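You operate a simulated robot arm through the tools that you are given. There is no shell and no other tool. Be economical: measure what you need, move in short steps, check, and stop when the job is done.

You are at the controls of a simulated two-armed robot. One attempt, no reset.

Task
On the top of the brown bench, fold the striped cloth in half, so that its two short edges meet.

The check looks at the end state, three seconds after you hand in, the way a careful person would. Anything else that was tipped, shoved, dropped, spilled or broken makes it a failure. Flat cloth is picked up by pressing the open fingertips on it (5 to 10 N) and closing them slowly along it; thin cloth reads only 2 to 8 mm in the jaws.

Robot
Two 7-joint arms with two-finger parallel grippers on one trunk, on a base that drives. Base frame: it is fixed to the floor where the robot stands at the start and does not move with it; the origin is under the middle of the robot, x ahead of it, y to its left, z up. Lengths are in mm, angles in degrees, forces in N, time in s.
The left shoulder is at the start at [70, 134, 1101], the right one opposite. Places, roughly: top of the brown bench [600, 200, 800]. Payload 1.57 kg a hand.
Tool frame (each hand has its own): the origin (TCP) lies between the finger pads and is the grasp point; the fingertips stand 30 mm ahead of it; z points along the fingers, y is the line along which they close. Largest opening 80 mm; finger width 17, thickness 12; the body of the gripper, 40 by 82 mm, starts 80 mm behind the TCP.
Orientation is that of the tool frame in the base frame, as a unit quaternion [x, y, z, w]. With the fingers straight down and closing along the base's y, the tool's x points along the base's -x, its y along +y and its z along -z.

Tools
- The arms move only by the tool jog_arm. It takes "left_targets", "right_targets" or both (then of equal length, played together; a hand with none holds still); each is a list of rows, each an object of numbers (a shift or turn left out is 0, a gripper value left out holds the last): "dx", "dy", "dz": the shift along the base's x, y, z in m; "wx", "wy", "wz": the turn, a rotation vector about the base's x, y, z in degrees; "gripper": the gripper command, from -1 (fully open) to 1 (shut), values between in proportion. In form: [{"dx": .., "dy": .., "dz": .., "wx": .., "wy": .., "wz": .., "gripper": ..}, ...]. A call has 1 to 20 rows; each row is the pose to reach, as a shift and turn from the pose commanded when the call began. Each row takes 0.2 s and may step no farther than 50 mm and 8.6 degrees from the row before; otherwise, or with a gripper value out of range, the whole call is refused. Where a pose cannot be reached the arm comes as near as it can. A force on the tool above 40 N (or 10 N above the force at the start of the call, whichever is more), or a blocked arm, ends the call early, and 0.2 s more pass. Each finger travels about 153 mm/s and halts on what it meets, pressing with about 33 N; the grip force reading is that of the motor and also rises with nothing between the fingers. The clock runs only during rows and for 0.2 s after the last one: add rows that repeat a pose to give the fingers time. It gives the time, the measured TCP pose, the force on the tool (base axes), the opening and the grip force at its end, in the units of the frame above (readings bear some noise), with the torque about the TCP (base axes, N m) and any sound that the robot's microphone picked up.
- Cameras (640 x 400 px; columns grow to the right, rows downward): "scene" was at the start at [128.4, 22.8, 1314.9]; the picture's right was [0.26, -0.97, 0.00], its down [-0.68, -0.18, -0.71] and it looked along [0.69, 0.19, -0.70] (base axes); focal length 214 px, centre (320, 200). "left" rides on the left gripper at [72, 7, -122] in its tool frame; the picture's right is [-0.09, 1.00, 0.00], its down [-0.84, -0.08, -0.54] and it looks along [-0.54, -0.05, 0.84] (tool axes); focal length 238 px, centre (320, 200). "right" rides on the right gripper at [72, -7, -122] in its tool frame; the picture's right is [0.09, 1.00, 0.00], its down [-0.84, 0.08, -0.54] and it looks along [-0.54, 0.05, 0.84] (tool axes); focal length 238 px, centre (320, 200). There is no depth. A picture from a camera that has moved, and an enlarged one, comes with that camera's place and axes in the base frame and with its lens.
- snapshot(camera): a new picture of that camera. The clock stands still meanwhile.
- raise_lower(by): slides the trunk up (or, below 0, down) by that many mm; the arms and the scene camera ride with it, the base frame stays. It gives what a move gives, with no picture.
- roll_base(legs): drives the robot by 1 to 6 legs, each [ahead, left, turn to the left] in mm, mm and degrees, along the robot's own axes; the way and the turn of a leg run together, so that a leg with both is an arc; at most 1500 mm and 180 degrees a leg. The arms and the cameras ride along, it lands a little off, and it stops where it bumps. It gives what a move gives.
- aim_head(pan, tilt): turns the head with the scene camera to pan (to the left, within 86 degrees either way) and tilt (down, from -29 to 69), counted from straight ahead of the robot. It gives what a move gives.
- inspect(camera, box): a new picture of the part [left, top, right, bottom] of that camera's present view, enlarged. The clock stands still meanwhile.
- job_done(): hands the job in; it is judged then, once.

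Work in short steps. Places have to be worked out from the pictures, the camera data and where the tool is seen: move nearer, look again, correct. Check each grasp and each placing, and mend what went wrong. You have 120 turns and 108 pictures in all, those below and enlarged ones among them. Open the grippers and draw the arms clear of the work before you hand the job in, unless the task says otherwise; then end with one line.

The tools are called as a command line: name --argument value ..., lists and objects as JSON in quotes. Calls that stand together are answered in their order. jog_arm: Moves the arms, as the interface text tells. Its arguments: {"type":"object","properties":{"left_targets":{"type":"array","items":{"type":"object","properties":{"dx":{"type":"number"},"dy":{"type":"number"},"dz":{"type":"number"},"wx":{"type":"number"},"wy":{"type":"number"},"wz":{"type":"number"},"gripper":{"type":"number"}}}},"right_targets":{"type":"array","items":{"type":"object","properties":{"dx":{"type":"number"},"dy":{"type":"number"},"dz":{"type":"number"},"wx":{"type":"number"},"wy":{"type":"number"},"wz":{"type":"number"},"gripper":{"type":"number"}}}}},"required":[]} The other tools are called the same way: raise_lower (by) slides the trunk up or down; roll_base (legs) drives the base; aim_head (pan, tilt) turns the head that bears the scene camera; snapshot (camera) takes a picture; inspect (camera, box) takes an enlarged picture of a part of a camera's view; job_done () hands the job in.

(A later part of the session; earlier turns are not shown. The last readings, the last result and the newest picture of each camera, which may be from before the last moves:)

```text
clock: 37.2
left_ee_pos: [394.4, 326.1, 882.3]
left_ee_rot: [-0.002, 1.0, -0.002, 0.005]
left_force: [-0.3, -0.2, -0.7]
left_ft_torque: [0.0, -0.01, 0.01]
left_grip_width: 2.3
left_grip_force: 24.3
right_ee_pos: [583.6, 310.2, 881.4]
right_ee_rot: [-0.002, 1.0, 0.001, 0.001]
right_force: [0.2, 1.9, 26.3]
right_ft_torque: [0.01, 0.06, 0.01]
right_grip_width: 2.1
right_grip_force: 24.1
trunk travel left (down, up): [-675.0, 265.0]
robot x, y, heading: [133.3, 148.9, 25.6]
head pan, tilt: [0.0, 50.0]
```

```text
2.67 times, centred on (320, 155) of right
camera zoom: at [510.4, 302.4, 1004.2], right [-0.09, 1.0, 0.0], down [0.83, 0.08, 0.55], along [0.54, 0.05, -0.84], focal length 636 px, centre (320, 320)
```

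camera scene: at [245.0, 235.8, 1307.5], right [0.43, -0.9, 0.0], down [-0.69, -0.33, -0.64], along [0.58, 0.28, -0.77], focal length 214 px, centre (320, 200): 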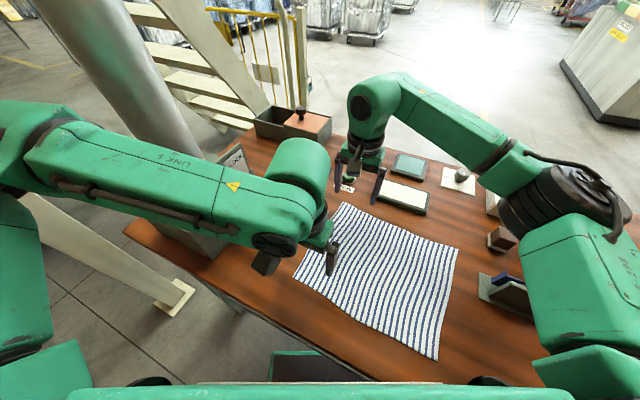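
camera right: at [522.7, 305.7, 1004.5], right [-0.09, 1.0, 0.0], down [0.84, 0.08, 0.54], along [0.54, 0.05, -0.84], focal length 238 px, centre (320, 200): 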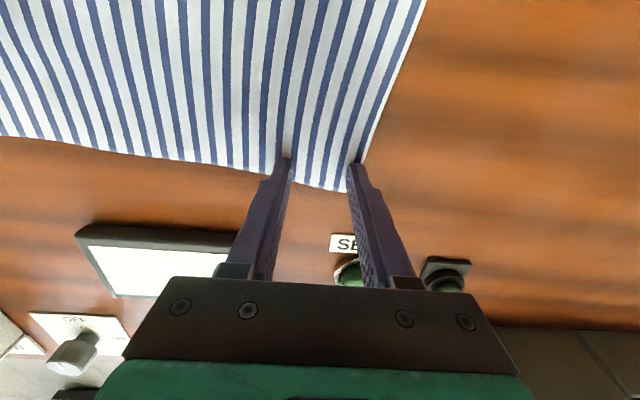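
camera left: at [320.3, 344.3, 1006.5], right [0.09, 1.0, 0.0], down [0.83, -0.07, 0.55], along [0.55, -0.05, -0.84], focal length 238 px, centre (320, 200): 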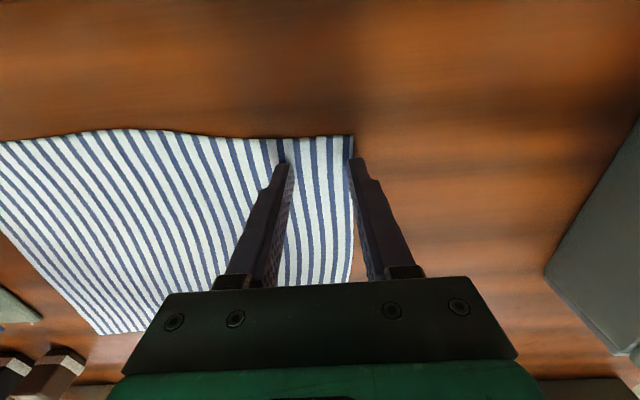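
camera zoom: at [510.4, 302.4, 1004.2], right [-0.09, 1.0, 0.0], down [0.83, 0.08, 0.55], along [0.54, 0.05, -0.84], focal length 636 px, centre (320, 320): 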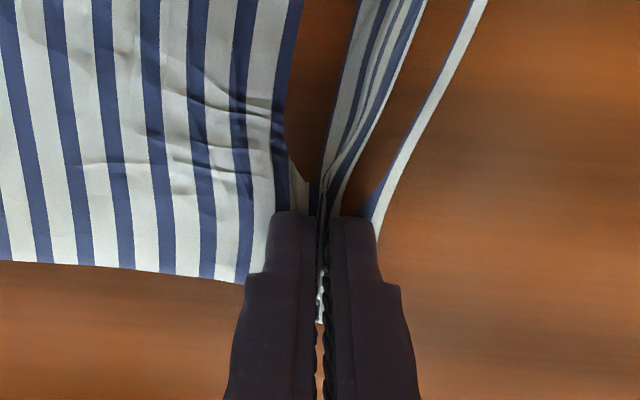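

Both jaws hold the cloth, but they hold a doubled ridge with a loose flap, so the edge could come out turned back. I'd rather have the bare edge in the jaws. I'll reopen slowly and look at how the cloth lies.

jog_arm --right_targets '[{"dz": 0.0005, "gripper": 0.9}, {"dz": 0.0008, "gripper": 0.75}, {"dz": 0.0008, "gripper": 0.6}, {"dz": 0.0008, "gripper": 0.45}, {"dz": 0.0008, "gripper": 0.3}, {"dz": 0.0008, "gripper": 0.15}, {"dz": 0.0008, "gripper": 0.1}, {"dz": 0.008, "gripper": 0.1}, {"dz": 0.015, "gripper": 0.1}, {"dz": 0.015, "gripper": 0.1}]' --left_targets '[{"dz": -0.0003, "gripper": 0.9}, {"dz": -0.0003, "gripper": 0.75}, {"dz": -0.0003, "gripper": 0.6}, {"dz": -0.0003, "gripper": 0.45}, {"dz": -0.0003, "gripper": 0.3}, {"dz": -0.0003, "gripper": 0.15}, {"dz": -0.0003, "gripper": 0.1}, {"dz": 0.008, "gripper": 0.1}, {"dz": 0.015, "gripper": 0.1}, {"dz": 0.015, "gripper": 0.1}]'

snapshot --camera "left"

snapshot --camera "right"

```text
clock: 39.4
left_ee_pos: [396.8, 328.7, 894.5]
left_ee_rot: [-0.002, 1.0, -0.002, 0.004]
left_force: [0.4, -0.1, -0.2]
left_ft_torque: [0.02, 0.01, 0.04]
left_grip_width: 36.0
left_grip_force: 0.2
right_ee_pos: [586.8, 309.6, 894.1]
right_ee_rot: [-0.001, 1.0, 0.0, 0.0]
right_force: [0.0, 0.4, 0.1]
right_ft_torque: [-0.01, 0.02, 0.0]
right_grip_width: 36.1
right_grip_force: 0.0
trunk travel left (down, up): [-675.0, 265.0]
robot x, y, heading: [131.3, 145.4, 25.6]
head pan, tilt: [0.0, 50.0]
```

```text
79 pictures are left
camera left: at [325.2, 335.0, 1019.0], right [0.09, 1.0, 0.0], down [0.83, -0.07, 0.55], along [0.55, -0.05, -0.84], focal length 238 px, centre (320, 200)
```

left: 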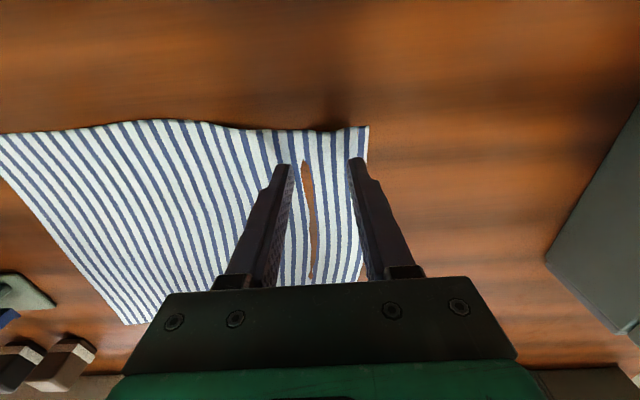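

```text
78 pictures are left
camera right: at [514.1, 303.3, 1017.0], right [-0.09, 1.0, 0.0], down [0.84, 0.08, 0.54], along [0.54, 0.05, -0.84], focal length 238 px, centre (320, 200)
```

right: 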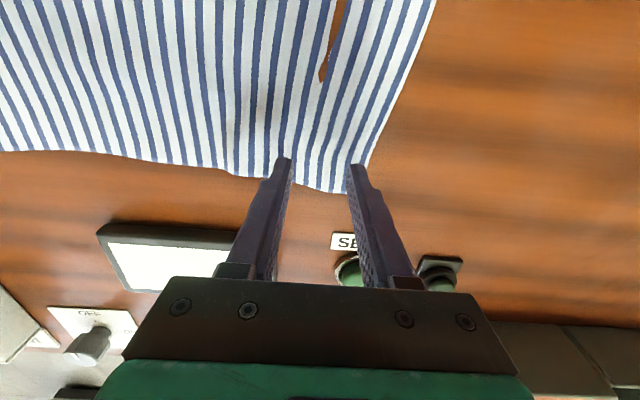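

The cloth has spread back, with edges at y≈363 (left hand) and ≈346 (right hand). I'll shift so the outer finger lands just off the edge and the inner finger about 20 mm inside, with a 26 mm opening.

jog_arm --right_targets '[{"dy": 0.014, "gripper": 0.35}, {"dy": 0.028, "gripper": 0.35}, {"dy": 0.028, "dz": -0.005, "gripper": 0.35}, {"dy": 0.028, "dz": -0.01, "gripper": 0.35}, {"dy": 0.028, "dz": -0.01, "gripper": 0.35}]' --left_targets '[{"dy": 0.014, "gripper": 0.35}, {"dy": 0.026, "gripper": 0.35}, {"dy": 0.026, "dz": -0.005, "gripper": 0.35}, {"dy": 0.026, "dz": -0.01, "gripper": 0.35}, {"dy": 0.026, "dz": -0.01, "gripper": 0.35}]'

inspect --camera "left" --box '[200, 80, 440, 230]'

inspect --camera "right" --box '[200, 80, 440, 230]'

```text
clock: 40.6
left_ee_pos: [396.5, 354.3, 886.0]
left_ee_rot: [-0.001, 1.0, -0.001, 0.003]
left_force: [-0.6, -0.5, -0.3]
left_ft_torque: [-0.02, 0.05, 0.0]
left_grip_width: 26.0
left_grip_force: 0.0
right_ee_pos: [586.5, 337.1, 884.4]
right_ee_rot: [-0.002, 1.0, 0.0, 0.001]
right_force: [0.1, 0.0, -0.3]
right_ft_torque: [0.02, -0.02, -0.02]
right_grip_width: 26.1
right_grip_force: 0.2
trunk travel left (down, up): [-675.0, 265.0]
robot x, y, heading: [132.9, 145.4, 25.7]
head pan, tilt: [0.0, 50.0]
```

```text
2.67 times, centred on (320, 155) of left
camera zoom: at [324.9, 361.1, 1008.5], right [0.09, 1.0, 0.0], down [0.83, -0.07, 0.55], along [0.55, -0.05, -0.84], focal length 636 px, centre (320, 320)
```

zoom: 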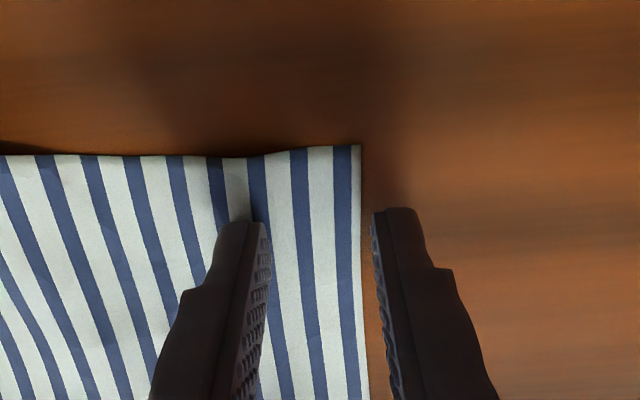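

```text
2.67 times, centred on (320, 155) of right
camera zoom: at [513.5, 331.1, 1007.3], right [-0.09, 1.0, 0.0], down [0.84, 0.08, 0.54], along [0.54, 0.05, -0.84], focal length 636 px, centre (320, 320)
```

zoom: 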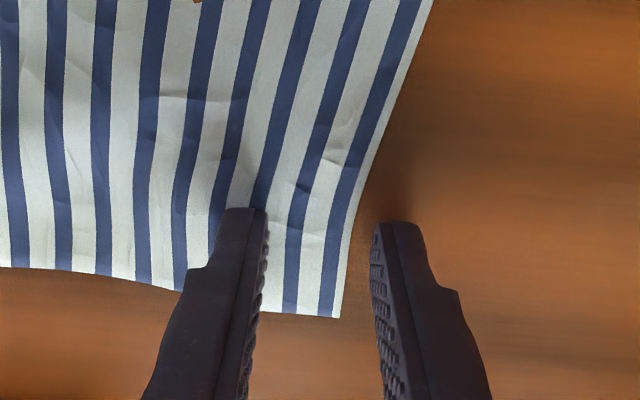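

Well placed. I go down to contact, moving the right 3 mm inward.

jog_arm --right_targets '[{"dy": -0.003}, {"dy": -0.003, "dz": -0.002}, {"dy": -0.003, "dz": -0.0035}, {"dy": -0.003, "dz": -0.0035}]' --left_targets '[{"dz": -0.001}, {"dz": -0.002}, {"dz": -0.0035}, {"dz": -0.0035}]'

```text
clock: 41.6
left_ee_pos: [395.5, 354.8, 882.9]
left_ee_rot: [-0.001, 1.0, -0.001, 0.003]
left_force: [0.0, 0.3, 0.2]
left_ft_torque: [-0.03, 0.02, 0.02]
left_grip_width: 26.2
left_grip_force: 0.0
right_ee_pos: [585.6, 335.1, 882.2]
right_ee_rot: [0.0, 1.0, 0.001, 0.001]
right_force: [1.9, 0.3, 7.8]
right_ft_torque: [-0.1, -0.11, 0.02]
right_grip_width: 25.8
right_grip_force: 0.2
trunk travel left (down, up): [-675.0, 265.0]
robot x, y, heading: [131.0, 146.2, 25.6]
head pan, tilt: [0.0, 50.0]
```

jog_arm --right_targets '[{"dz": -0.0003}, {"dz": -0.0004}, {"dz": -0.0004}]' --left_targets '[{"dz": -0.0006}, {"dz": -0.0012}, {"dz": -0.0012}]'

```text
clock: 42.4
left_ee_pos: [397.4, 354.8, 882.1]
left_ee_rot: [-0.002, 1.0, -0.001, 0.003]
left_force: [0.4, -0.3, 0.2]
left_ft_torque: [0.0, -0.01, 0.03]
left_grip_width: 26.0
left_grip_force: 0.0
right_ee_pos: [584.7, 335.1, 880.7]
right_ee_rot: [0.001, 1.0, 0.001, 0.001]
right_force: [3.3, -0.2, 10.9]
right_ft_torque: [-0.19, -0.14, 0.08]
right_grip_width: 25.4
right_grip_force: 0.1
trunk travel left (down, up): [-675.0, 265.0]
robot x, y, heading: [130.5, 141.8, 25.9]
head pan, tilt: [0.0, 50.0]
```

The right is pressing at 11 N. The left needs a little more.

jog_arm --left_targets '[{"dz": -0.0005}, {"dz": -0.001}, {"dz": -0.001}]'

```text
clock: 43.2
left_ee_pos: [396.2, 353.9, 882.0]
left_ee_rot: [-0.002, 1.0, -0.002, 0.005]
left_force: [0.4, 1.9, 12.1]
left_ft_torque: [0.05, 0.08, 0.01]
left_grip_width: 26.2
left_grip_force: 0.0
right_ee_pos: [584.5, 335.8, 880.9]
right_ee_rot: [-0.001, 1.0, 0.001, 0.001]
right_force: [2.9, 0.5, 8.7]
right_ft_torque: [-0.12, -0.13, 0.07]
right_grip_width: 25.2
right_grip_force: 0.0
trunk travel left (down, up): [-675.0, 265.0]
robot x, y, heading: [133.0, 145.9, 25.3]
head pan, tilt: [0.0, 50.0]
```

Both are pressing at about 10 N, so I close slowly.

jog_arm --right_targets '[{"gripper": 0.4}, {"gripper": 0.45}, {"gripper": 0.5}, {"gripper": 0.55}, {"gripper": 0.6}, {"gripper": 0.65}, {"gripper": 0.7}, {"gripper": 0.75}, {"gripper": 0.8}, {"gripper": 0.85}, {"gripper": 0.9}, {"gripper": 0.95}, {"gripper": 1}, {"gripper": 1}, {"gripper": 1}]' --left_targets '[{"gripper": 0.4}, {"gripper": 0.45}, {"gripper": 0.5}, {"gripper": 0.55}, {"gripper": 0.6}, {"gripper": 0.65}, {"gripper": 0.7}, {"gripper": 0.75}, {"gripper": 0.8}, {"gripper": 0.85}, {"gripper": 0.9}, {"gripper": 0.95}, {"gripper": 1}, {"gripper": 1}, {"gripper": 1}]'

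inspect --camera "left" --box '[200, 80, 440, 230]'

inspect --camera "right" --box '[200, 80, 440, 230]'

```text
clock: 46.4
left_ee_pos: [396.8, 353.6, 881.6]
left_ee_rot: [-0.001, 1.0, -0.002, 0.004]
left_force: [0.6, -1.6, 23.4]
left_ft_torque: [-0.09, 0.13, -0.03]
left_grip_width: 0.3
left_grip_force: 20.5
right_ee_pos: [584.3, 333.5, 881.2]
right_ee_rot: [-0.001, 1.0, 0.001, 0.001]
right_force: [-0.2, 0.2, 1.1]
right_ft_torque: [-0.01, -0.01, -0.03]
right_grip_width: 0.0
right_grip_force: 21.6
trunk travel left (down, up): [-675.0, 265.0]
robot x, y, heading: [134.8, 143.9, 25.8]
head pan, tilt: [0.0, 50.0]
```

```text
2.67 times, centred on (320, 155) of left
camera zoom: at [323.3, 359.1, 1004.2], right [0.09, 1.0, 0.0], down [0.83, -0.07, 0.55], along [0.55, -0.05, -0.84], focal length 636 px, centre (320, 320)
```

zoom: 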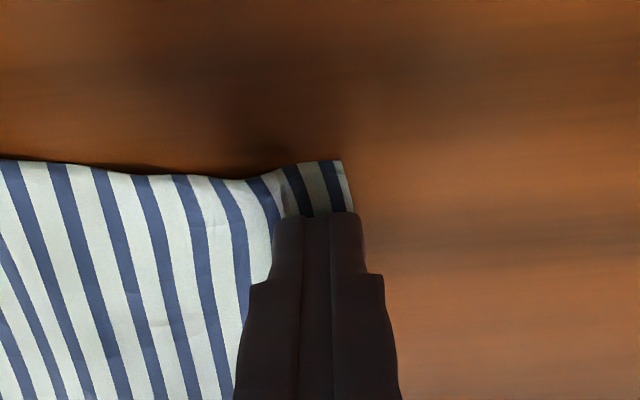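

```text
2.67 times, centred on (320, 155) of right
camera zoom: at [511.5, 326.4, 1004.6], right [-0.09, 1.0, 0.0], down [0.84, 0.08, 0.54], along [0.54, 0.05, -0.84], focal length 636 px, centre (320, 320)
```

zoom: 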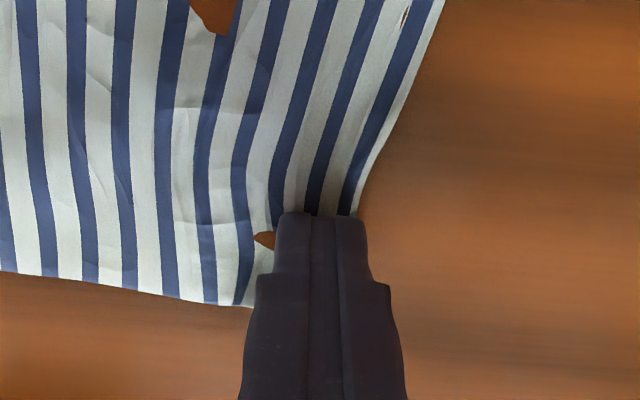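

The fingers slipped over the edge and hold nothing. Better to close along the edge (base x), so the ridge runs out to the edge with no flap. I'll lift, open to 30 mm, and turn both grippers 90°.

jog_arm --right_targets '[{"dz": 0.02, "gripper": 0.6}, {"dz": 0.04, "gripper": 0.25}, {"dz": 0.06, "wz": 8}, {"dz": 0.06, "wz": 16}, {"dz": 0.06, "wz": 24}, {"dz": 0.06, "wz": 32}, {"dz": 0.06, "wz": 40}, {"dz": 0.06, "wz": 48}, {"dz": 0.06, "wz": 56}, {"dz": 0.06, "wz": 64}, {"dz": 0.06, "wz": 72}, {"dz": 0.06, "wz": 80}, {"dz": 0.06, "wz": 85}, {"dz": 0.06, "wz": 85}]' --left_targets '[{"dz": 0.02, "gripper": 0.6}, {"dz": 0.04, "gripper": 0.25}, {"dz": 0.06, "wz": 8}, {"dz": 0.06, "wz": 16}, {"dz": 0.06, "wz": 24}, {"dz": 0.06, "wz": 32}, {"dz": 0.06, "wz": 40}, {"dz": 0.06, "wz": 48}, {"dz": 0.06, "wz": 56}, {"dz": 0.06, "wz": 64}, {"dz": 0.06, "wz": 72}, {"dz": 0.06, "wz": 80}, {"dz": 0.06, "wz": 85}, {"dz": 0.06, "wz": 85}]'

snapshot --camera "scene"

snapshot --camera "left"

snapshot --camera "right"

```text
clock: 49.4
left_ee_pos: [397.4, 352.3, 939.7]
left_ee_rot: [-0.677, 0.736, 0.001, 0.004]
left_force: [-0.5, 0.3, 0.3]
left_ft_torque: [0.0, -0.03, -0.01]
left_grip_width: 29.8
left_grip_force: 0.0
right_ee_pos: [559.8, 292.2, 926.6]
right_ee_rot: [-0.614, 0.785, -0.067, 0.048]
right_force: [0.4, 0.2, 0.4]
right_ft_torque: [-0.01, 0.0, -0.02]
right_grip_width: 30.0
right_grip_force: 0.0
right hand out of reach, approached as far as the arm can: row 11, 12, 13, 14
trunk travel left (down, up): [-675.0, 265.0]
robot x, y, heading: [130.4, 145.0, 25.5]
head pan, tilt: [0.0, 50.0]
```

```text
73 pictures are left
camera scene: at [244.2, 201.5, 1307.6], right [0.43, -0.9, 0.0], down [-0.69, -0.33, -0.64], along [0.58, 0.28, -0.77], focal length 214 px, centre (320, 200)
```

scene: 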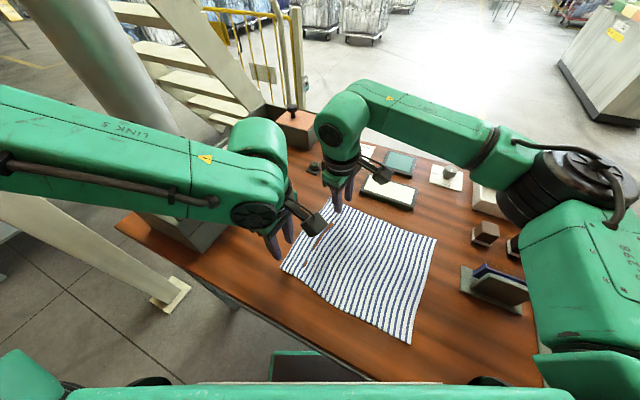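

```text
72 pictures are left
camera left: at [383.8, 281.8, 1063.7], right [-0.98, 0.17, 0.0], down [0.14, 0.82, 0.55], along [0.1, 0.54, -0.84], focal length 238 px, centre (320, 200)
```

left: 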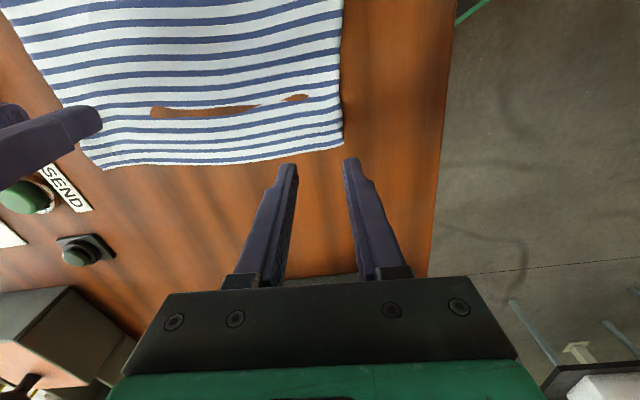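

```text
71 pictures are left
camera right: at [529.8, 226.0, 1050.0], right [-0.98, 0.15, -0.16], down [0.04, 0.85, 0.52], along [0.21, 0.5, -0.84], focal length 238 px, centre (320, 200)
```

right: 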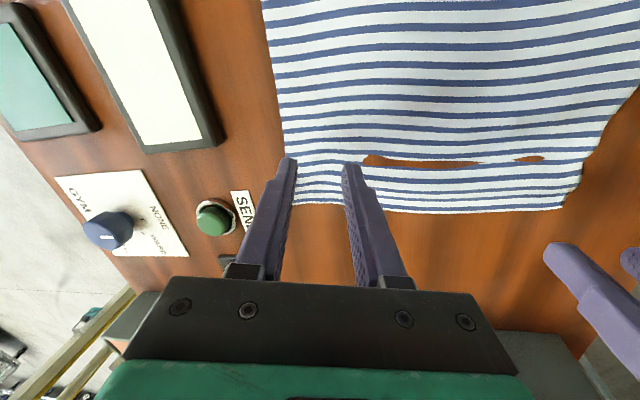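

The left is fine at 85°, but the right runs into a wrist limit past about 70°. I'll level the right tool at a yaw of about 60° and bring it back over its corner.

jog_arm --right_targets '[{"wx": 0.9, "wy": 3, "wz": -5.3, "dx": 0.008, "dy": 0.014, "dz": 0.005}, {"wx": 1.8, "wy": 6, "wz": -10.6, "dx": 0.016, "dy": 0.028, "dz": 0.01}, {"wx": 2.65, "wy": 9.1, "wz": -16, "dx": 0.026, "dy": 0.043, "dz": 0.01}, {"wx": 2.65, "wy": 9.1, "wz": -16, "dx": 0.026, "dy": 0.043, "dz": 0.01}]'

snapshot --camera "right"

```text
clock: 50.4
left_ee_pos: [395.9, 353.3, 940.4]
left_ee_rot: [-0.677, 0.736, 0.001, 0.004]
left_force: [0.0, 0.0, 0.4]
left_ft_torque: [-0.04, -0.01, -0.01]
left_grip_width: 29.9
left_grip_force: 0.1
right_ee_pos: [588.0, 336.2, 936.1]
right_ee_rot: [-0.499, 0.866, -0.005, -0.01]
right_force: [-0.3, -0.5, 1.3]
right_ft_torque: [0.01, -0.02, -0.01]
right_grip_width: 29.8
right_grip_force: 0.1
trunk travel left (down, up): [-675.0, 265.0]
robot x, y, heading: [127.2, 146.0, 25.8]
head pan, tilt: [0.0, 50.0]
```

```text
70 pictures are left
camera right: at [558.3, 272.7, 1061.4], right [-0.91, 0.42, 0.0], down [0.36, 0.77, 0.52], along [0.22, 0.48, -0.85], focal length 238 px, centre (320, 200)
```

right: 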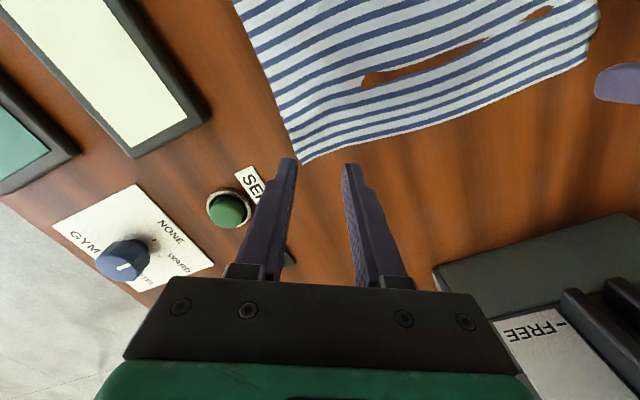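

Corner A reads (610,347) and D (377,360). I set both just inside the edge with a 24 mm opening and descend to just above the cloth.

jog_arm --right_targets '[{"dx": -0.003, "dy": -0.001, "dz": -0.02, "gripper": 0.4}, {"dx": -0.003, "dy": -0.001, "dz": -0.04, "gripper": 0.4}, {"dx": -0.003, "dy": -0.001, "dz": -0.05, "gripper": 0.4}, {"dx": -0.003, "dy": -0.001, "dz": -0.05, "gripper": 0.4}]' --left_targets '[{"dx": 0.006, "dy": 0.003, "dz": -0.02, "gripper": 0.4}, {"dx": 0.006, "dy": 0.003, "dz": -0.04, "gripper": 0.4}, {"dx": 0.006, "dy": 0.003, "dz": -0.054, "gripper": 0.4}, {"dx": 0.006, "dy": 0.003, "dz": -0.054, "gripper": 0.4}]'

inspect --camera "left" --box '[200, 80, 440, 230]'

inspect --camera "right" --box '[200, 80, 440, 230]'

```text
clock: 51.4
left_ee_pos: [400.9, 356.4, 885.5]
left_ee_rot: [-0.677, 0.736, 0.0, 0.005]
left_force: [-0.2, -0.7, -0.9]
left_ft_torque: [-0.02, 0.01, -0.03]
left_grip_width: 23.8
left_grip_force: 0.1
right_ee_pos: [584.6, 334.9, 887.0]
right_ee_rot: [-0.5, 0.866, -0.005, -0.011]
right_force: [1.0, -0.5, 0.0]
right_ft_torque: [0.01, -0.01, 0.0]
right_grip_width: 23.7
right_grip_force: 0.0
trunk travel left (down, up): [-675.0, 265.0]
robot x, y, heading: [131.3, 145.4, 25.9]
head pan, tilt: [0.0, 50.0]
```

```text
2.67 times, centred on (320, 155) of left
camera zoom: at [390.2, 284.6, 1008.6], right [-0.98, 0.18, 0.0], down [0.14, 0.82, 0.55], along [0.1, 0.54, -0.84], focal length 636 px, centre (320, 320)
```

zoom: 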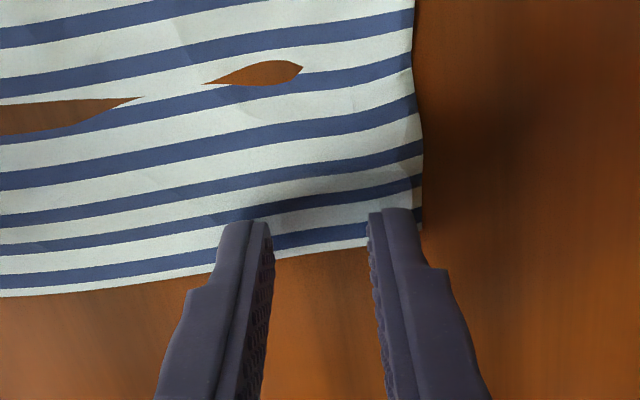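

```text
2.67 times, centred on (320, 155) of right
camera zoom: at [554.9, 271.7, 1011.0], right [-0.91, 0.42, 0.0], down [0.36, 0.77, 0.52], along [0.22, 0.48, -0.85], focal length 636 px, centre (320, 320)
```

zoom: 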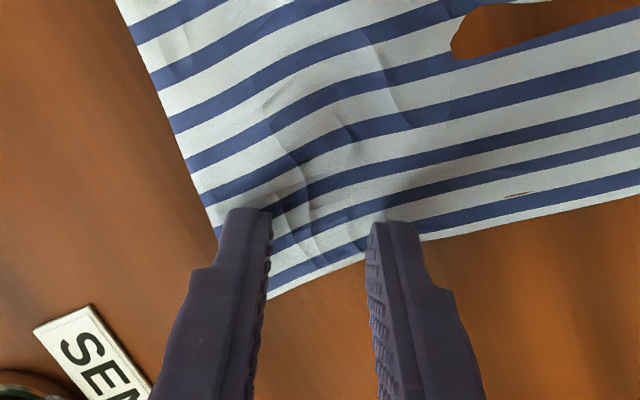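

The fingers straddle the edge well. I nudge both slightly inward and press to contact.

jog_arm --right_targets '[{"dx": -0.003, "dy": -0.005}, {"dx": -0.003, "dy": -0.005, "dz": -0.003}, {"dx": -0.003, "dy": -0.005, "dz": -0.005}, {"dx": -0.003, "dy": -0.005, "dz": -0.0055}, {"dx": -0.003, "dy": -0.005, "dz": -0.0055}]' --left_targets '[{"dy": -0.004}, {"dy": -0.004, "dz": -0.002}, {"dy": -0.004, "dz": -0.003}, {"dy": -0.004, "dz": -0.0035}, {"dy": -0.004, "dz": -0.0035}]'

```text
clock: 52.6
left_ee_pos: [402.1, 352.2, 882.3]
left_ee_rot: [-0.677, 0.736, 0.0, 0.005]
left_force: [0.2, -0.3, 0.0]
left_ft_torque: [0.02, 0.02, 0.01]
left_grip_width: 23.9
left_grip_force: 0.0
right_ee_pos: [581.3, 329.0, 882.3]
right_ee_rot: [-0.5, 0.866, -0.005, -0.009]
right_force: [2.3, 0.6, 7.2]
right_ft_torque: [0.06, -0.05, 0.0]
right_grip_width: 24.0
right_grip_force: 0.0
trunk travel left (down, up): [-675.0, 265.0]
robot x, y, heading: [133.4, 143.7, 26.0]
head pan, tilt: [0.0, 50.0]
```

jog_arm --left_targets '[{"dz": -0.0007}, {"dz": -0.0014}, {"dz": -0.0014}]'

```text
clock: 53.4
left_ee_pos: [403.4, 352.9, 882.2]
left_ee_rot: [-0.677, 0.736, 0.0, 0.004]
left_force: [0.4, -0.5, 1.3]
left_ft_torque: [0.02, 0.01, -0.01]
left_grip_width: 24.1
left_grip_force: 0.1
right_ee_pos: [580.5, 330.3, 881.7]
right_ee_rot: [-0.5, 0.866, -0.004, -0.009]
right_force: [3.5, 1.5, 9.8]
right_ft_torque: [0.11, -0.13, 0.0]
right_grip_width: 24.2
right_grip_force: 0.1
trunk travel left (down, up): [-675.0, 265.0]
robot x, y, heading: [130.0, 146.0, 25.6]
head pan, tilt: [0.0, 50.0]
```

The left is just touching. I press it 0.6 mm more and close both slowly.

jog_arm --right_targets '[{"gripper": 0.4}, {"gripper": 0.4}, {"gripper": 0.45}, {"gripper": 0.5}, {"gripper": 0.55}, {"gripper": 0.6}, {"gripper": 0.65}, {"gripper": 0.7}, {"gripper": 0.75}, {"gripper": 0.8}, {"gripper": 0.85}, {"gripper": 0.9}, {"gripper": 0.95}, {"gripper": 1}, {"gripper": 1}, {"gripper": 1}]' --left_targets '[{"dz": -0.0004, "gripper": 0.4}, {"dz": -0.0006, "gripper": 0.4}, {"dz": -0.0006, "gripper": 0.45}, {"dz": -0.0006, "gripper": 0.5}, {"dz": -0.0006, "gripper": 0.55}, {"dz": -0.0006, "gripper": 0.6}, {"dz": -0.0006, "gripper": 0.65}, {"dz": -0.0006, "gripper": 0.7}, {"dz": -0.0006, "gripper": 0.75}, {"dz": -0.0006, "gripper": 0.8}, {"dz": -0.0006, "gripper": 0.85}, {"dz": -0.0006, "gripper": 0.9}, {"dz": -0.0006, "gripper": 0.95}, {"dz": -0.0006, "gripper": 1}, {"dz": -0.0006, "gripper": 1}, {"dz": -0.0006, "gripper": 1}]'

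inspect --camera "left" --box '[200, 80, 440, 230]'

inspect --camera "right" --box '[200, 80, 440, 230]'

```text
clock: 56.8
left_ee_pos: [401.6, 352.8, 880.7]
left_ee_rot: [-0.677, 0.736, -0.001, 0.006]
left_force: [-3.8, 0.4, 18.7]
left_ft_torque: [-0.05, 0.2, -0.02]
left_grip_width: 0.2
left_grip_force: 21.2
right_ee_pos: [578.8, 328.6, 881.9]
right_ee_rot: [-0.5, 0.866, -0.005, -0.008]
right_force: [-0.4, 0.3, -1.0]
right_ft_torque: [-0.03, 0.01, -0.02]
right_grip_width: 0.0
right_grip_force: 20.7
trunk travel left (down, up): [-675.0, 265.0]
robot x, y, heading: [130.5, 142.3, 25.6]
head pan, tilt: [0.0, 50.0]
```

```text
2.67 times, centred on (320, 155) of left
camera zoom: at [388.4, 280.4, 1004.2], right [-0.98, 0.18, -0.01], down [0.14, 0.82, 0.55], along [0.1, 0.54, -0.84], focal length 636 px, centre (320, 320)
```

zoom: 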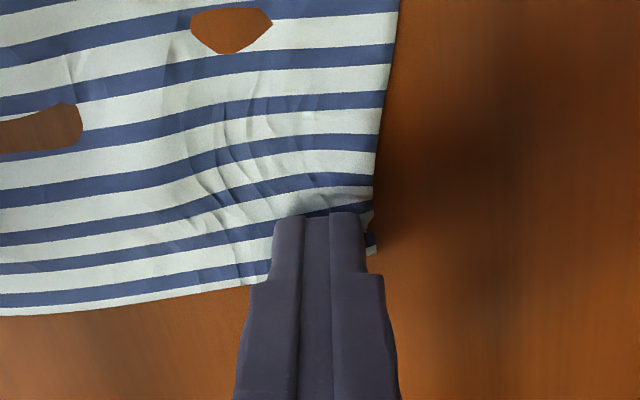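

```text
2.67 times, centred on (320, 155) of right
camera zoom: at [549.6, 265.3, 1006.5], right [-0.91, 0.42, 0.0], down [0.36, 0.77, 0.52], along [0.22, 0.48, -0.85], focal length 636 px, centre (320, 320)
```

zoom: 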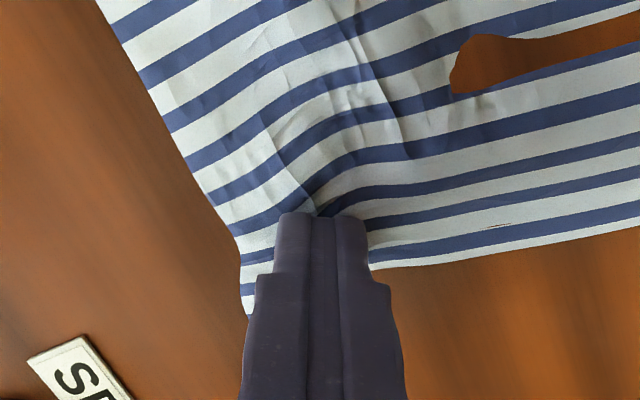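

Neither gripped; the small opening just slides over the cloth. The wider 36 mm pinch fully on the cloth worked, so I'll reopen while still lightly pressed to spread the cloth back, then lift and look.

jog_arm --right_targets '[{"dz": -0.0003, "gripper": 0.85}, {"dz": -0.0003, "gripper": 0.7}, {"dz": -0.0003, "gripper": 0.55}, {"dz": -0.0003, "gripper": 0.4}, {"dz": -0.0003, "gripper": 0.25}, {"dz": -0.0003, "gripper": 0.1}, {"dz": -0.0003, "gripper": -0.05}, {"dz": 0.01, "gripper": -0.05}, {"dz": 0.025, "gripper": -0.05}, {"dz": 0.025, "gripper": 0}]' --left_targets '[{"dz": 0.0004, "gripper": 0.85}, {"dz": 0.0004, "gripper": 0.7}, {"dz": 0.0004, "gripper": 0.55}, {"dz": 0.0004, "gripper": 0.4}, {"dz": 0.0004, "gripper": 0.25}, {"dz": 0.0004, "gripper": 0.1}, {"dz": 0.0004, "gripper": -0.05}, {"dz": 0.01, "gripper": -0.05}, {"dz": 0.025, "gripper": -0.05}, {"dz": 0.025, "gripper": 0}]'

snapshot --camera "left"

snapshot --camera "right"

```text
clock: 59.0
left_ee_pos: [403.3, 354.1, 903.4]
left_ee_rot: [-0.677, 0.736, 0.001, 0.003]
left_force: [0.8, 0.7, -0.2]
left_ft_torque: [0.0, 0.0, -0.01]
left_grip_width: 39.8
left_grip_force: 0.0
right_ee_pos: [581.1, 329.6, 905.0]
right_ee_rot: [-0.5, 0.866, -0.005, -0.011]
right_force: [0.2, -0.5, 0.9]
right_ft_torque: [-0.03, 0.02, 0.02]
right_grip_width: 40.0
right_grip_force: 0.1
trunk travel left (down, up): [-675.0, 265.0]
robot x, y, heading: [131.5, 146.8, 25.6]
head pan, tilt: [0.0, 50.0]
```

```text
65 pictures are left
camera left: at [391.2, 281.8, 1027.9], right [-0.98, 0.18, 0.0], down [0.15, 0.82, 0.55], along [0.1, 0.54, -0.84], focal length 238 px, centre (320, 200)
```

left: 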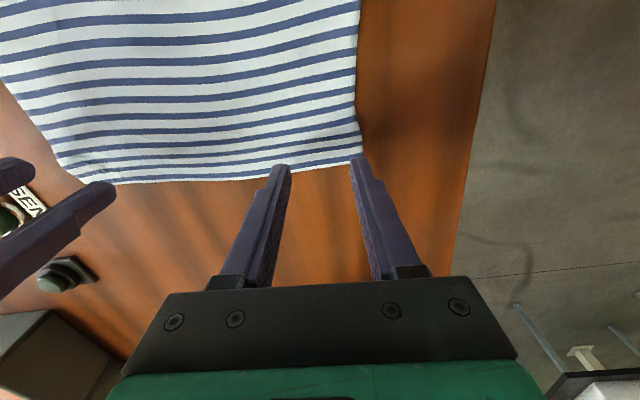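

```text
64 pictures are left
camera right: at [552.2, 266.1, 1030.3], right [-0.91, 0.42, 0.0], down [0.36, 0.77, 0.52], along [0.22, 0.48, -0.85], focal length 238 px, centre (320, 200)
```

right: 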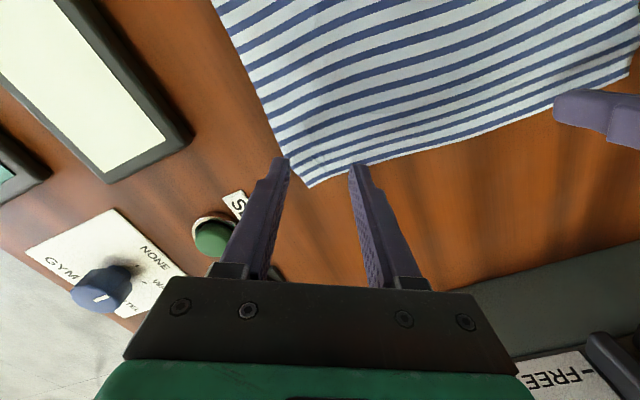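

The cloth is flat again. With a 40 mm opening fully on the cloth, I aim the left at (408,351) and the right at (567,328), and go down near contact.

jog_arm --right_targets '[{"dx": -0.014, "dy": -0.002, "gripper": 0}, {"dx": -0.014, "dy": -0.002, "dz": -0.01}, {"dx": -0.014, "dy": -0.002, "dz": -0.02}, {"dx": -0.014, "dy": -0.002, "dz": -0.0225}, {"dx": -0.014, "dy": -0.002, "dz": -0.0225}]' --left_targets '[{"dx": 0.006, "dy": -0.003, "gripper": 0}, {"dx": 0.006, "dy": -0.003, "dz": -0.01}, {"dx": 0.006, "dy": -0.003, "dz": -0.018}, {"dx": 0.006, "dy": -0.003, "dz": -0.0215}, {"dx": 0.006, "dy": -0.003, "dz": -0.0215}]'

inspect --camera "left" --box '[200, 80, 440, 230]'

inspect --camera "right" --box '[200, 80, 440, 230]'

```text
clock: 60.2
left_ee_pos: [409.3, 349.5, 883.4]
left_ee_rot: [-0.676, 0.736, 0.001, 0.004]
left_force: [-0.2, -0.2, -0.8]
left_ft_torque: [0.02, 0.0, 0.01]
left_grip_width: 40.0
left_grip_force: 0.0
right_ee_pos: [568.6, 327.0, 883.4]
right_ee_rot: [-0.5, 0.866, -0.005, -0.01]
right_force: [-0.7, -0.7, -0.6]
right_ft_torque: [0.0, -0.04, -0.01]
right_grip_width: 39.9
right_grip_force: 0.0
trunk travel left (down, up): [-675.0, 265.0]
robot x, y, heading: [128.6, 142.8, 25.5]
head pan, tilt: [0.0, 50.0]
```

```text
2.67 times, centred on (320, 155) of left
camera zoom: at [396.7, 278.2, 1006.8], right [-0.98, 0.18, 0.0], down [0.14, 0.82, 0.55], along [0.1, 0.54, -0.84], focal length 636 px, centre (320, 320)
```

zoom: 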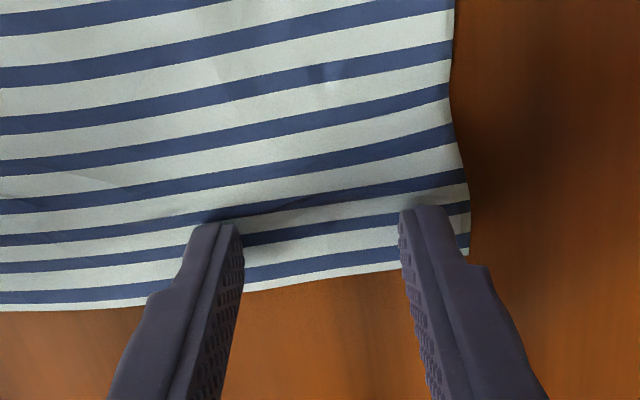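

```text
2.67 times, centred on (320, 155) of right
camera zoom: at [537.8, 263.9, 1007.9], right [-0.91, 0.42, 0.0], down [0.36, 0.77, 0.52], along [0.22, 0.48, -0.85], focal length 636 px, centre (320, 320)
```

zoom: 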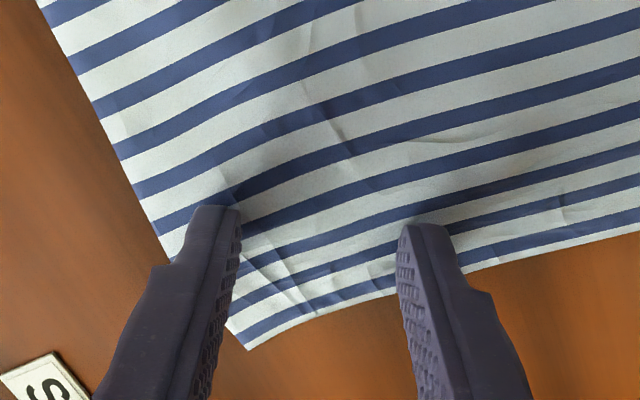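

Both pairs are fully on the cloth, so I press lightly.

jog_arm --right_targets '[{"dz": -0.0008}, {"dz": -0.0014}, {"dz": -0.0014}]' --left_targets '[{"dz": -0.0008}, {"dz": -0.0016}, {"dz": -0.0016}]'

```text
clock: 61.0
left_ee_pos: [409.7, 348.8, 883.0]
left_ee_rot: [-0.677, 0.736, 0.0, 0.003]
left_force: [0.2, 0.4, -0.6]
left_ft_torque: [0.0, -0.02, 0.01]
left_grip_width: 40.1
left_grip_force: 0.0
right_ee_pos: [567.2, 327.0, 881.7]
right_ee_rot: [-0.499, 0.866, -0.006, -0.009]
right_force: [0.2, -0.3, 1.2]
right_ft_torque: [0.0, -0.07, 0.0]
right_grip_width: 40.1
right_grip_force: 0.0
trunk travel left (down, up): [-675.0, 265.0]
robot x, y, heading: [132.1, 143.7, 26.0]
head pan, tilt: [0.0, 50.0]
```

jog_arm --right_targets '[{"dz": -0.0004}, {"dz": -0.0006}, {"dz": -0.0006}]' --left_targets '[{"dz": -0.0006}, {"dz": -0.0012}, {"dz": -0.0012}]'

```text
clock: 61.8
left_ee_pos: [409.2, 350.6, 882.1]
left_ee_rot: [-0.677, 0.736, 0.001, 0.004]
left_force: [0.9, 0.7, 3.3]
left_ft_torque: [0.02, 0.03, -0.03]
left_grip_width: 39.8
left_grip_force: 0.1
right_ee_pos: [566.7, 326.8, 881.2]
right_ee_rot: [-0.5, 0.866, -0.005, -0.01]
right_force: [0.5, 0.7, 5.1]
right_ft_torque: [-0.01, -0.1, 0.0]
right_grip_width: 40.4
right_grip_force: 0.2
trunk travel left (down, up): [-675.0, 265.0]
robot x, y, heading: [130.2, 141.8, 25.5]
head pan, tilt: [0.0, 50.0]
```

Contact is good. I add 0.3 mm each and close slowly.

jog_arm --right_targets '[{"dz": -0.0003, "gripper": 0}, {"dz": -0.0003, "gripper": 0.06}, {"dz": -0.0003, "gripper": 0.12}, {"dz": -0.0003, "gripper": 0.18}, {"dz": -0.0003, "gripper": 0.24}, {"dz": -0.0003, "gripper": 0.3}, {"dz": -0.0003, "gripper": 0.36}, {"dz": -0.0003, "gripper": 0.42}, {"dz": -0.0003, "gripper": 0.48}, {"dz": -0.0003, "gripper": 0.54}, {"dz": -0.0003, "gripper": 0.6}, {"dz": -0.0003, "gripper": 0.66}, {"dz": -0.0003, "gripper": 0.72}, {"dz": -0.0003, "gripper": 0.78}, {"dz": -0.0003, "gripper": 0.84}, {"dz": -0.0003, "gripper": 0.9}, {"dz": -0.0003, "gripper": 0.96}, {"dz": -0.0003, "gripper": 1}, {"dz": -0.0003, "gripper": 1}, {"dz": -0.0003, "gripper": 1}]' --left_targets '[{"dz": -0.0004, "gripper": 0}, {"dz": -0.0004, "gripper": 0.06}, {"dz": -0.0004, "gripper": 0.12}, {"dz": -0.0004, "gripper": 0.18}, {"dz": -0.0004, "gripper": 0.24}, {"dz": -0.0004, "gripper": 0.3}, {"dz": -0.0004, "gripper": 0.36}, {"dz": -0.0004, "gripper": 0.42}, {"dz": -0.0004, "gripper": 0.48}, {"dz": -0.0004, "gripper": 0.54}, {"dz": -0.0004, "gripper": 0.6}, {"dz": -0.0004, "gripper": 0.66}, {"dz": -0.0004, "gripper": 0.72}, {"dz": -0.0004, "gripper": 0.78}, {"dz": -0.0004, "gripper": 0.84}, {"dz": -0.0004, "gripper": 0.9}, {"dz": -0.0004, "gripper": 0.96}, {"dz": -0.0004, "gripper": 1}, {"dz": -0.0004, "gripper": 1}, {"dz": -0.0004, "gripper": 1}]'

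inspect --camera "left" --box '[200, 80, 440, 230]'

inspect --camera "right" --box '[200, 80, 440, 230]'

```text
clock: 66.0
left_ee_pos: [406.5, 349.8, 881.3]
left_ee_rot: [-0.677, 0.736, 0.0, 0.004]
left_force: [-1.7, -0.3, 8.9]
left_ft_torque: [0.0, 0.07, 0.0]
left_grip_width: 0.0
left_grip_force: 20.7
right_ee_pos: [566.8, 326.6, 881.7]
right_ee_rot: [-0.5, 0.866, -0.005, -0.01]
right_force: [0.1, -0.5, 4.8]
right_ft_torque: [0.03, -0.03, 0.01]
right_grip_width: 0.0
right_grip_force: 21.0
trunk travel left (down, up): [-675.0, 265.0]
robot x, y, heading: [130.1, 147.1, 25.7]
head pan, tilt: [0.0, 50.0]
```

```text
2.67 times, centred on (320, 155) of left
camera zoom: at [395.0, 277.5, 1004.3], right [-0.98, 0.18, -0.01], down [0.14, 0.82, 0.55], along [0.1, 0.54, -0.84], focal length 636 px, centre (320, 320)
```

zoom: 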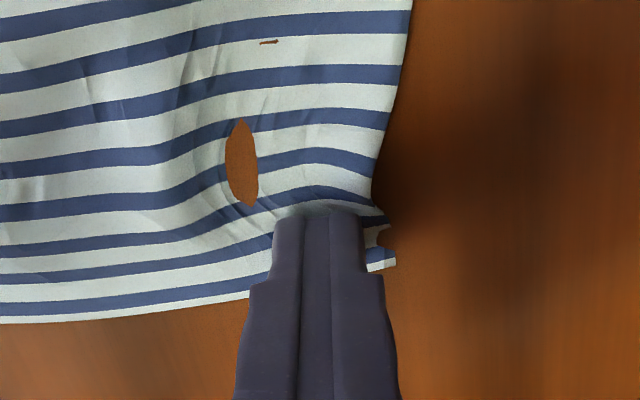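

```text
2.67 times, centred on (320, 155) of right
camera zoom: at [536.4, 263.6, 1006.3], right [-0.91, 0.42, 0.0], down [0.36, 0.77, 0.52], along [0.22, 0.48, -0.85], focal length 636 px, centre (320, 320)
```

zoom: 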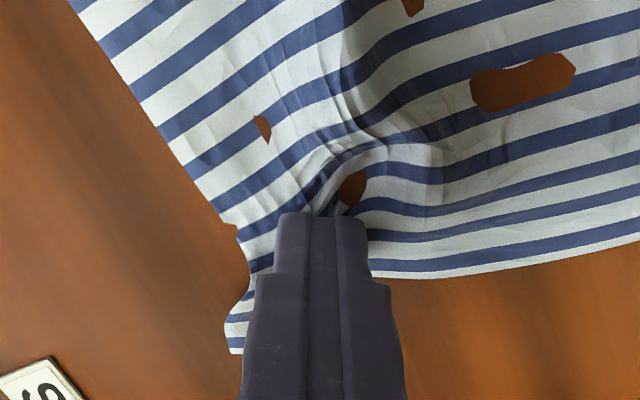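

The x-closing doesn't catch, although closing along y did. I reopen while lightly pressed to spread the cloth, lift, and turn both back to y-closing at 36 mm.

jog_arm --right_targets '[{"gripper": 0.8}, {"gripper": 0.6}, {"gripper": 0.4}, {"gripper": 0.2}, {"gripper": 0}, {"gripper": -0.1}, {"dz": 0.02, "gripper": -0.1}, {"dz": 0.05, "gripper": 0.1}, {"dz": 0.05, "wz": -8}, {"dz": 0.05, "wz": -16}, {"dz": 0.05, "wz": -24}, {"dz": 0.05, "wz": -32}, {"dz": 0.05, "wz": -40}, {"dz": 0.05, "wz": -48}, {"dz": 0.05, "wz": -56}, {"dz": 0.05, "wz": -60}, {"dz": 0.05, "wz": -60}, {"dz": 0.05, "wz": -60}, {"dz": 0.05, "wz": -60}]' --left_targets '[{"gripper": 0.8}, {"gripper": 0.6}, {"gripper": 0.4}, {"gripper": 0.2}, {"gripper": 0}, {"gripper": -0.1}, {"dz": 0.02, "gripper": -0.1}, {"dz": 0.05, "gripper": 0.1}, {"dz": 0.05, "wz": -8}, {"dz": 0.05, "wz": -16}, {"dz": 0.05, "wz": -24}, {"dz": 0.05, "wz": -32}, {"dz": 0.05, "wz": -40}, {"dz": 0.05, "wz": -48}, {"dz": 0.05, "wz": -56}, {"dz": 0.05, "wz": -64}, {"dz": 0.05, "wz": -72}, {"dz": 0.05, "wz": -80}, {"dz": 0.05, "wz": -85.2}]'

snapshot --camera "left"

snapshot --camera "right"

```text
clock: 70.0
left_ee_pos: [409.2, 350.1, 931.0]
left_ee_rot: [0.001, 1.0, -0.003, 0.003]
left_force: [0.0, -0.5, 0.9]
left_ft_torque: [-0.01, 0.03, -0.01]
left_grip_width: 36.0
left_grip_force: 0.1
right_ee_pos: [567.5, 327.3, 931.2]
right_ee_rot: [0.001, 1.0, 0.002, -0.011]
right_force: [-0.8, -0.4, 0.1]
right_ft_torque: [0.04, 0.0, -0.02]
right_grip_width: 35.9
right_grip_force: 0.0
trunk travel left (down, up): [-675.0, 265.0]
robot x, y, heading: [130.7, 142.6, 25.8]
head pan, tilt: [0.0, 50.0]
```

```text
59 pictures are left
camera left: at [337.1, 357.4, 1054.1], right [0.09, 1.0, 0.0], down [0.83, -0.08, 0.55], along [0.55, -0.06, -0.84], focal length 238 px, centre (320, 200)
```

left: 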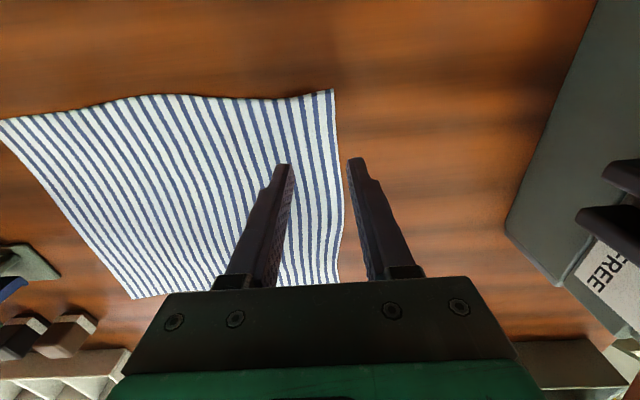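

```text
58 pictures are left
camera right: at [497.2, 320.7, 1055.8], right [-0.09, 1.0, 0.0], down [0.85, 0.08, 0.52], along [0.52, 0.05, -0.85], focal length 238 px, centre (320, 200)
```

right: 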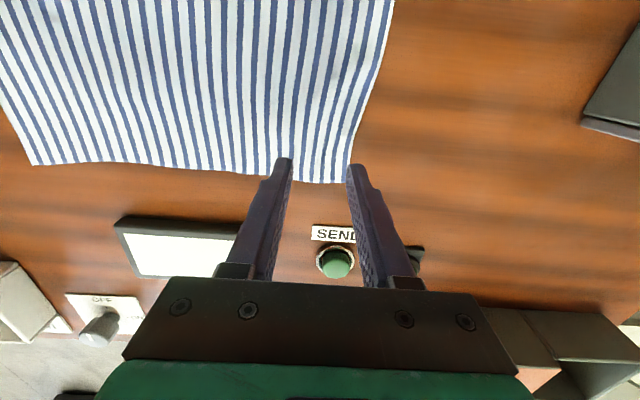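

The cloth lies flat once more, with edge y≈365 near and ≈356 far. I place the y-closing fingers with the outer one right at the edge.

jog_arm --right_targets '[{"dx": 0.013, "dy": 0.001, "dz": -0.015}, {"dx": 0.013, "dy": 0.001, "dz": -0.03}, {"dx": 0.013, "dy": 0.001, "dz": -0.046}, {"dx": 0.013, "dy": 0.001, "dz": -0.046}]' --left_targets '[{"dx": -0.012, "dy": -0.012, "dz": -0.015}, {"dx": -0.012, "dy": -0.012, "dz": -0.03}, {"dx": -0.012, "dy": -0.012, "dz": -0.045}, {"dx": -0.012, "dy": -0.012, "dz": -0.045}]'

inspect --camera "left" --box '[200, 80, 440, 230]'

inspect --camera "right" --box '[200, 80, 440, 230]'

```text
clock: 71.0
left_ee_pos: [396.7, 338.7, 884.7]
left_ee_rot: [-0.001, 1.0, -0.003, 0.003]
left_force: [0.6, -0.1, 0.7]
left_ft_torque: [-0.05, -0.01, 0.01]
left_grip_width: 35.8
left_grip_force: 0.0
right_ee_pos: [580.5, 327.8, 884.9]
right_ee_rot: [0.0, 1.0, 0.001, -0.012]
right_force: [0.5, -0.2, -0.1]
right_ft_torque: [-0.01, 0.02, -0.02]
right_grip_width: 36.2
right_grip_force: 0.1
trunk travel left (down, up): [-675.0, 265.0]
robot x, y, heading: [128.5, 147.5, 25.9]
head pan, tilt: [0.0, 50.0]
```

```text
2.67 times, centred on (320, 155) of left
camera zoom: at [324.7, 344.6, 1008.7], right [0.09, 1.0, 0.0], down [0.83, -0.08, 0.55], along [0.55, -0.05, -0.84], focal length 636 px, centre (320, 320)
```

zoom: 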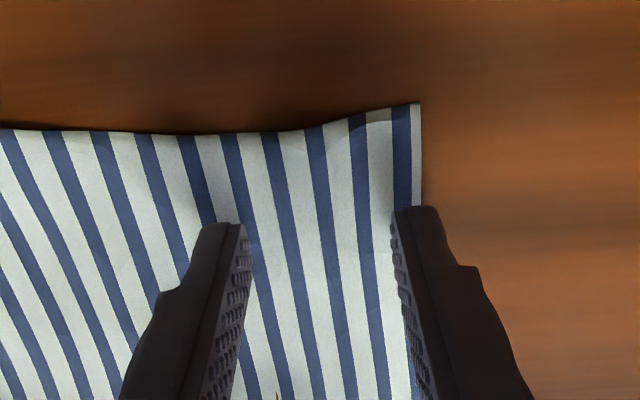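

```text
2.67 times, centred on (320, 155) of right
camera zoom: at [510.2, 321.3, 1009.8], right [-0.09, 1.0, 0.0], down [0.85, 0.08, 0.52], along [0.52, 0.05, -0.85], focal length 636 px, centre (320, 320)
```

zoom: 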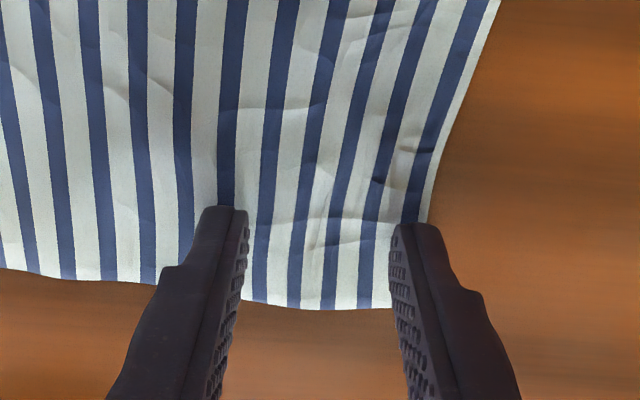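

Good. I nudge both 3 to 4 mm inward and come to contact.

jog_arm --right_targets '[{"dy": -0.004}, {"dy": -0.004, "dz": -0.002}, {"dy": -0.004, "dz": -0.0035}, {"dy": -0.004, "dz": -0.004}, {"dy": -0.004, "dz": -0.004}]' --left_targets '[{"dy": -0.003}, {"dy": -0.003, "dz": -0.002}, {"dy": -0.003, "dz": -0.0035}, {"dy": -0.003, "dz": -0.004}, {"dy": -0.003, "dz": -0.004}]'

```text
clock: 72.2
left_ee_pos: [396.5, 334.8, 881.1]
left_ee_rot: [0.0, 1.0, -0.003, 0.004]
left_force: [0.2, -0.5, -0.5]
left_ft_torque: [-0.02, -0.03, 0.0]
left_grip_width: 35.8
left_grip_force: 0.1
right_ee_pos: [580.9, 323.7, 881.5]
right_ee_rot: [0.0, 1.0, 0.0, -0.01]
right_force: [-0.4, 0.0, 4.8]
right_ft_torque: [-0.03, -0.05, 0.04]
right_grip_width: 36.2
right_grip_force: 0.0
trunk travel left (down, up): [-675.0, 265.0]
robot x, y, heading: [129.4, 145.5, 25.7]
head pan, tilt: [0.0, 50.0]
```

jog_arm --right_targets '[{"dz": -0.0002}, {"dz": -0.0003}, {"dz": -0.0003}]' --left_targets '[{"dz": -0.0006}, {"dz": -0.0012}, {"dz": -0.0012}]'

```text
clock: 73.0
left_ee_pos: [397.1, 334.7, 881.3]
left_ee_rot: [0.0, 1.0, -0.002, 0.004]
left_force: [-0.6, -0.2, 5.4]
left_ft_torque: [0.16, 0.04, 0.0]
left_grip_width: 36.2
left_grip_force: 0.7
right_ee_pos: [579.4, 324.3, 881.9]
right_ee_rot: [0.0, 1.0, 0.001, -0.011]
right_force: [2.2, -0.4, 7.5]
right_ft_torque: [-0.12, -0.09, 0.03]
right_grip_width: 36.0
right_grip_force: 0.0
trunk travel left (down, up): [-675.0, 265.0]
robot x, y, heading: [130.4, 143.8, 25.7]
head pan, tilt: [0.0, 50.0]
```

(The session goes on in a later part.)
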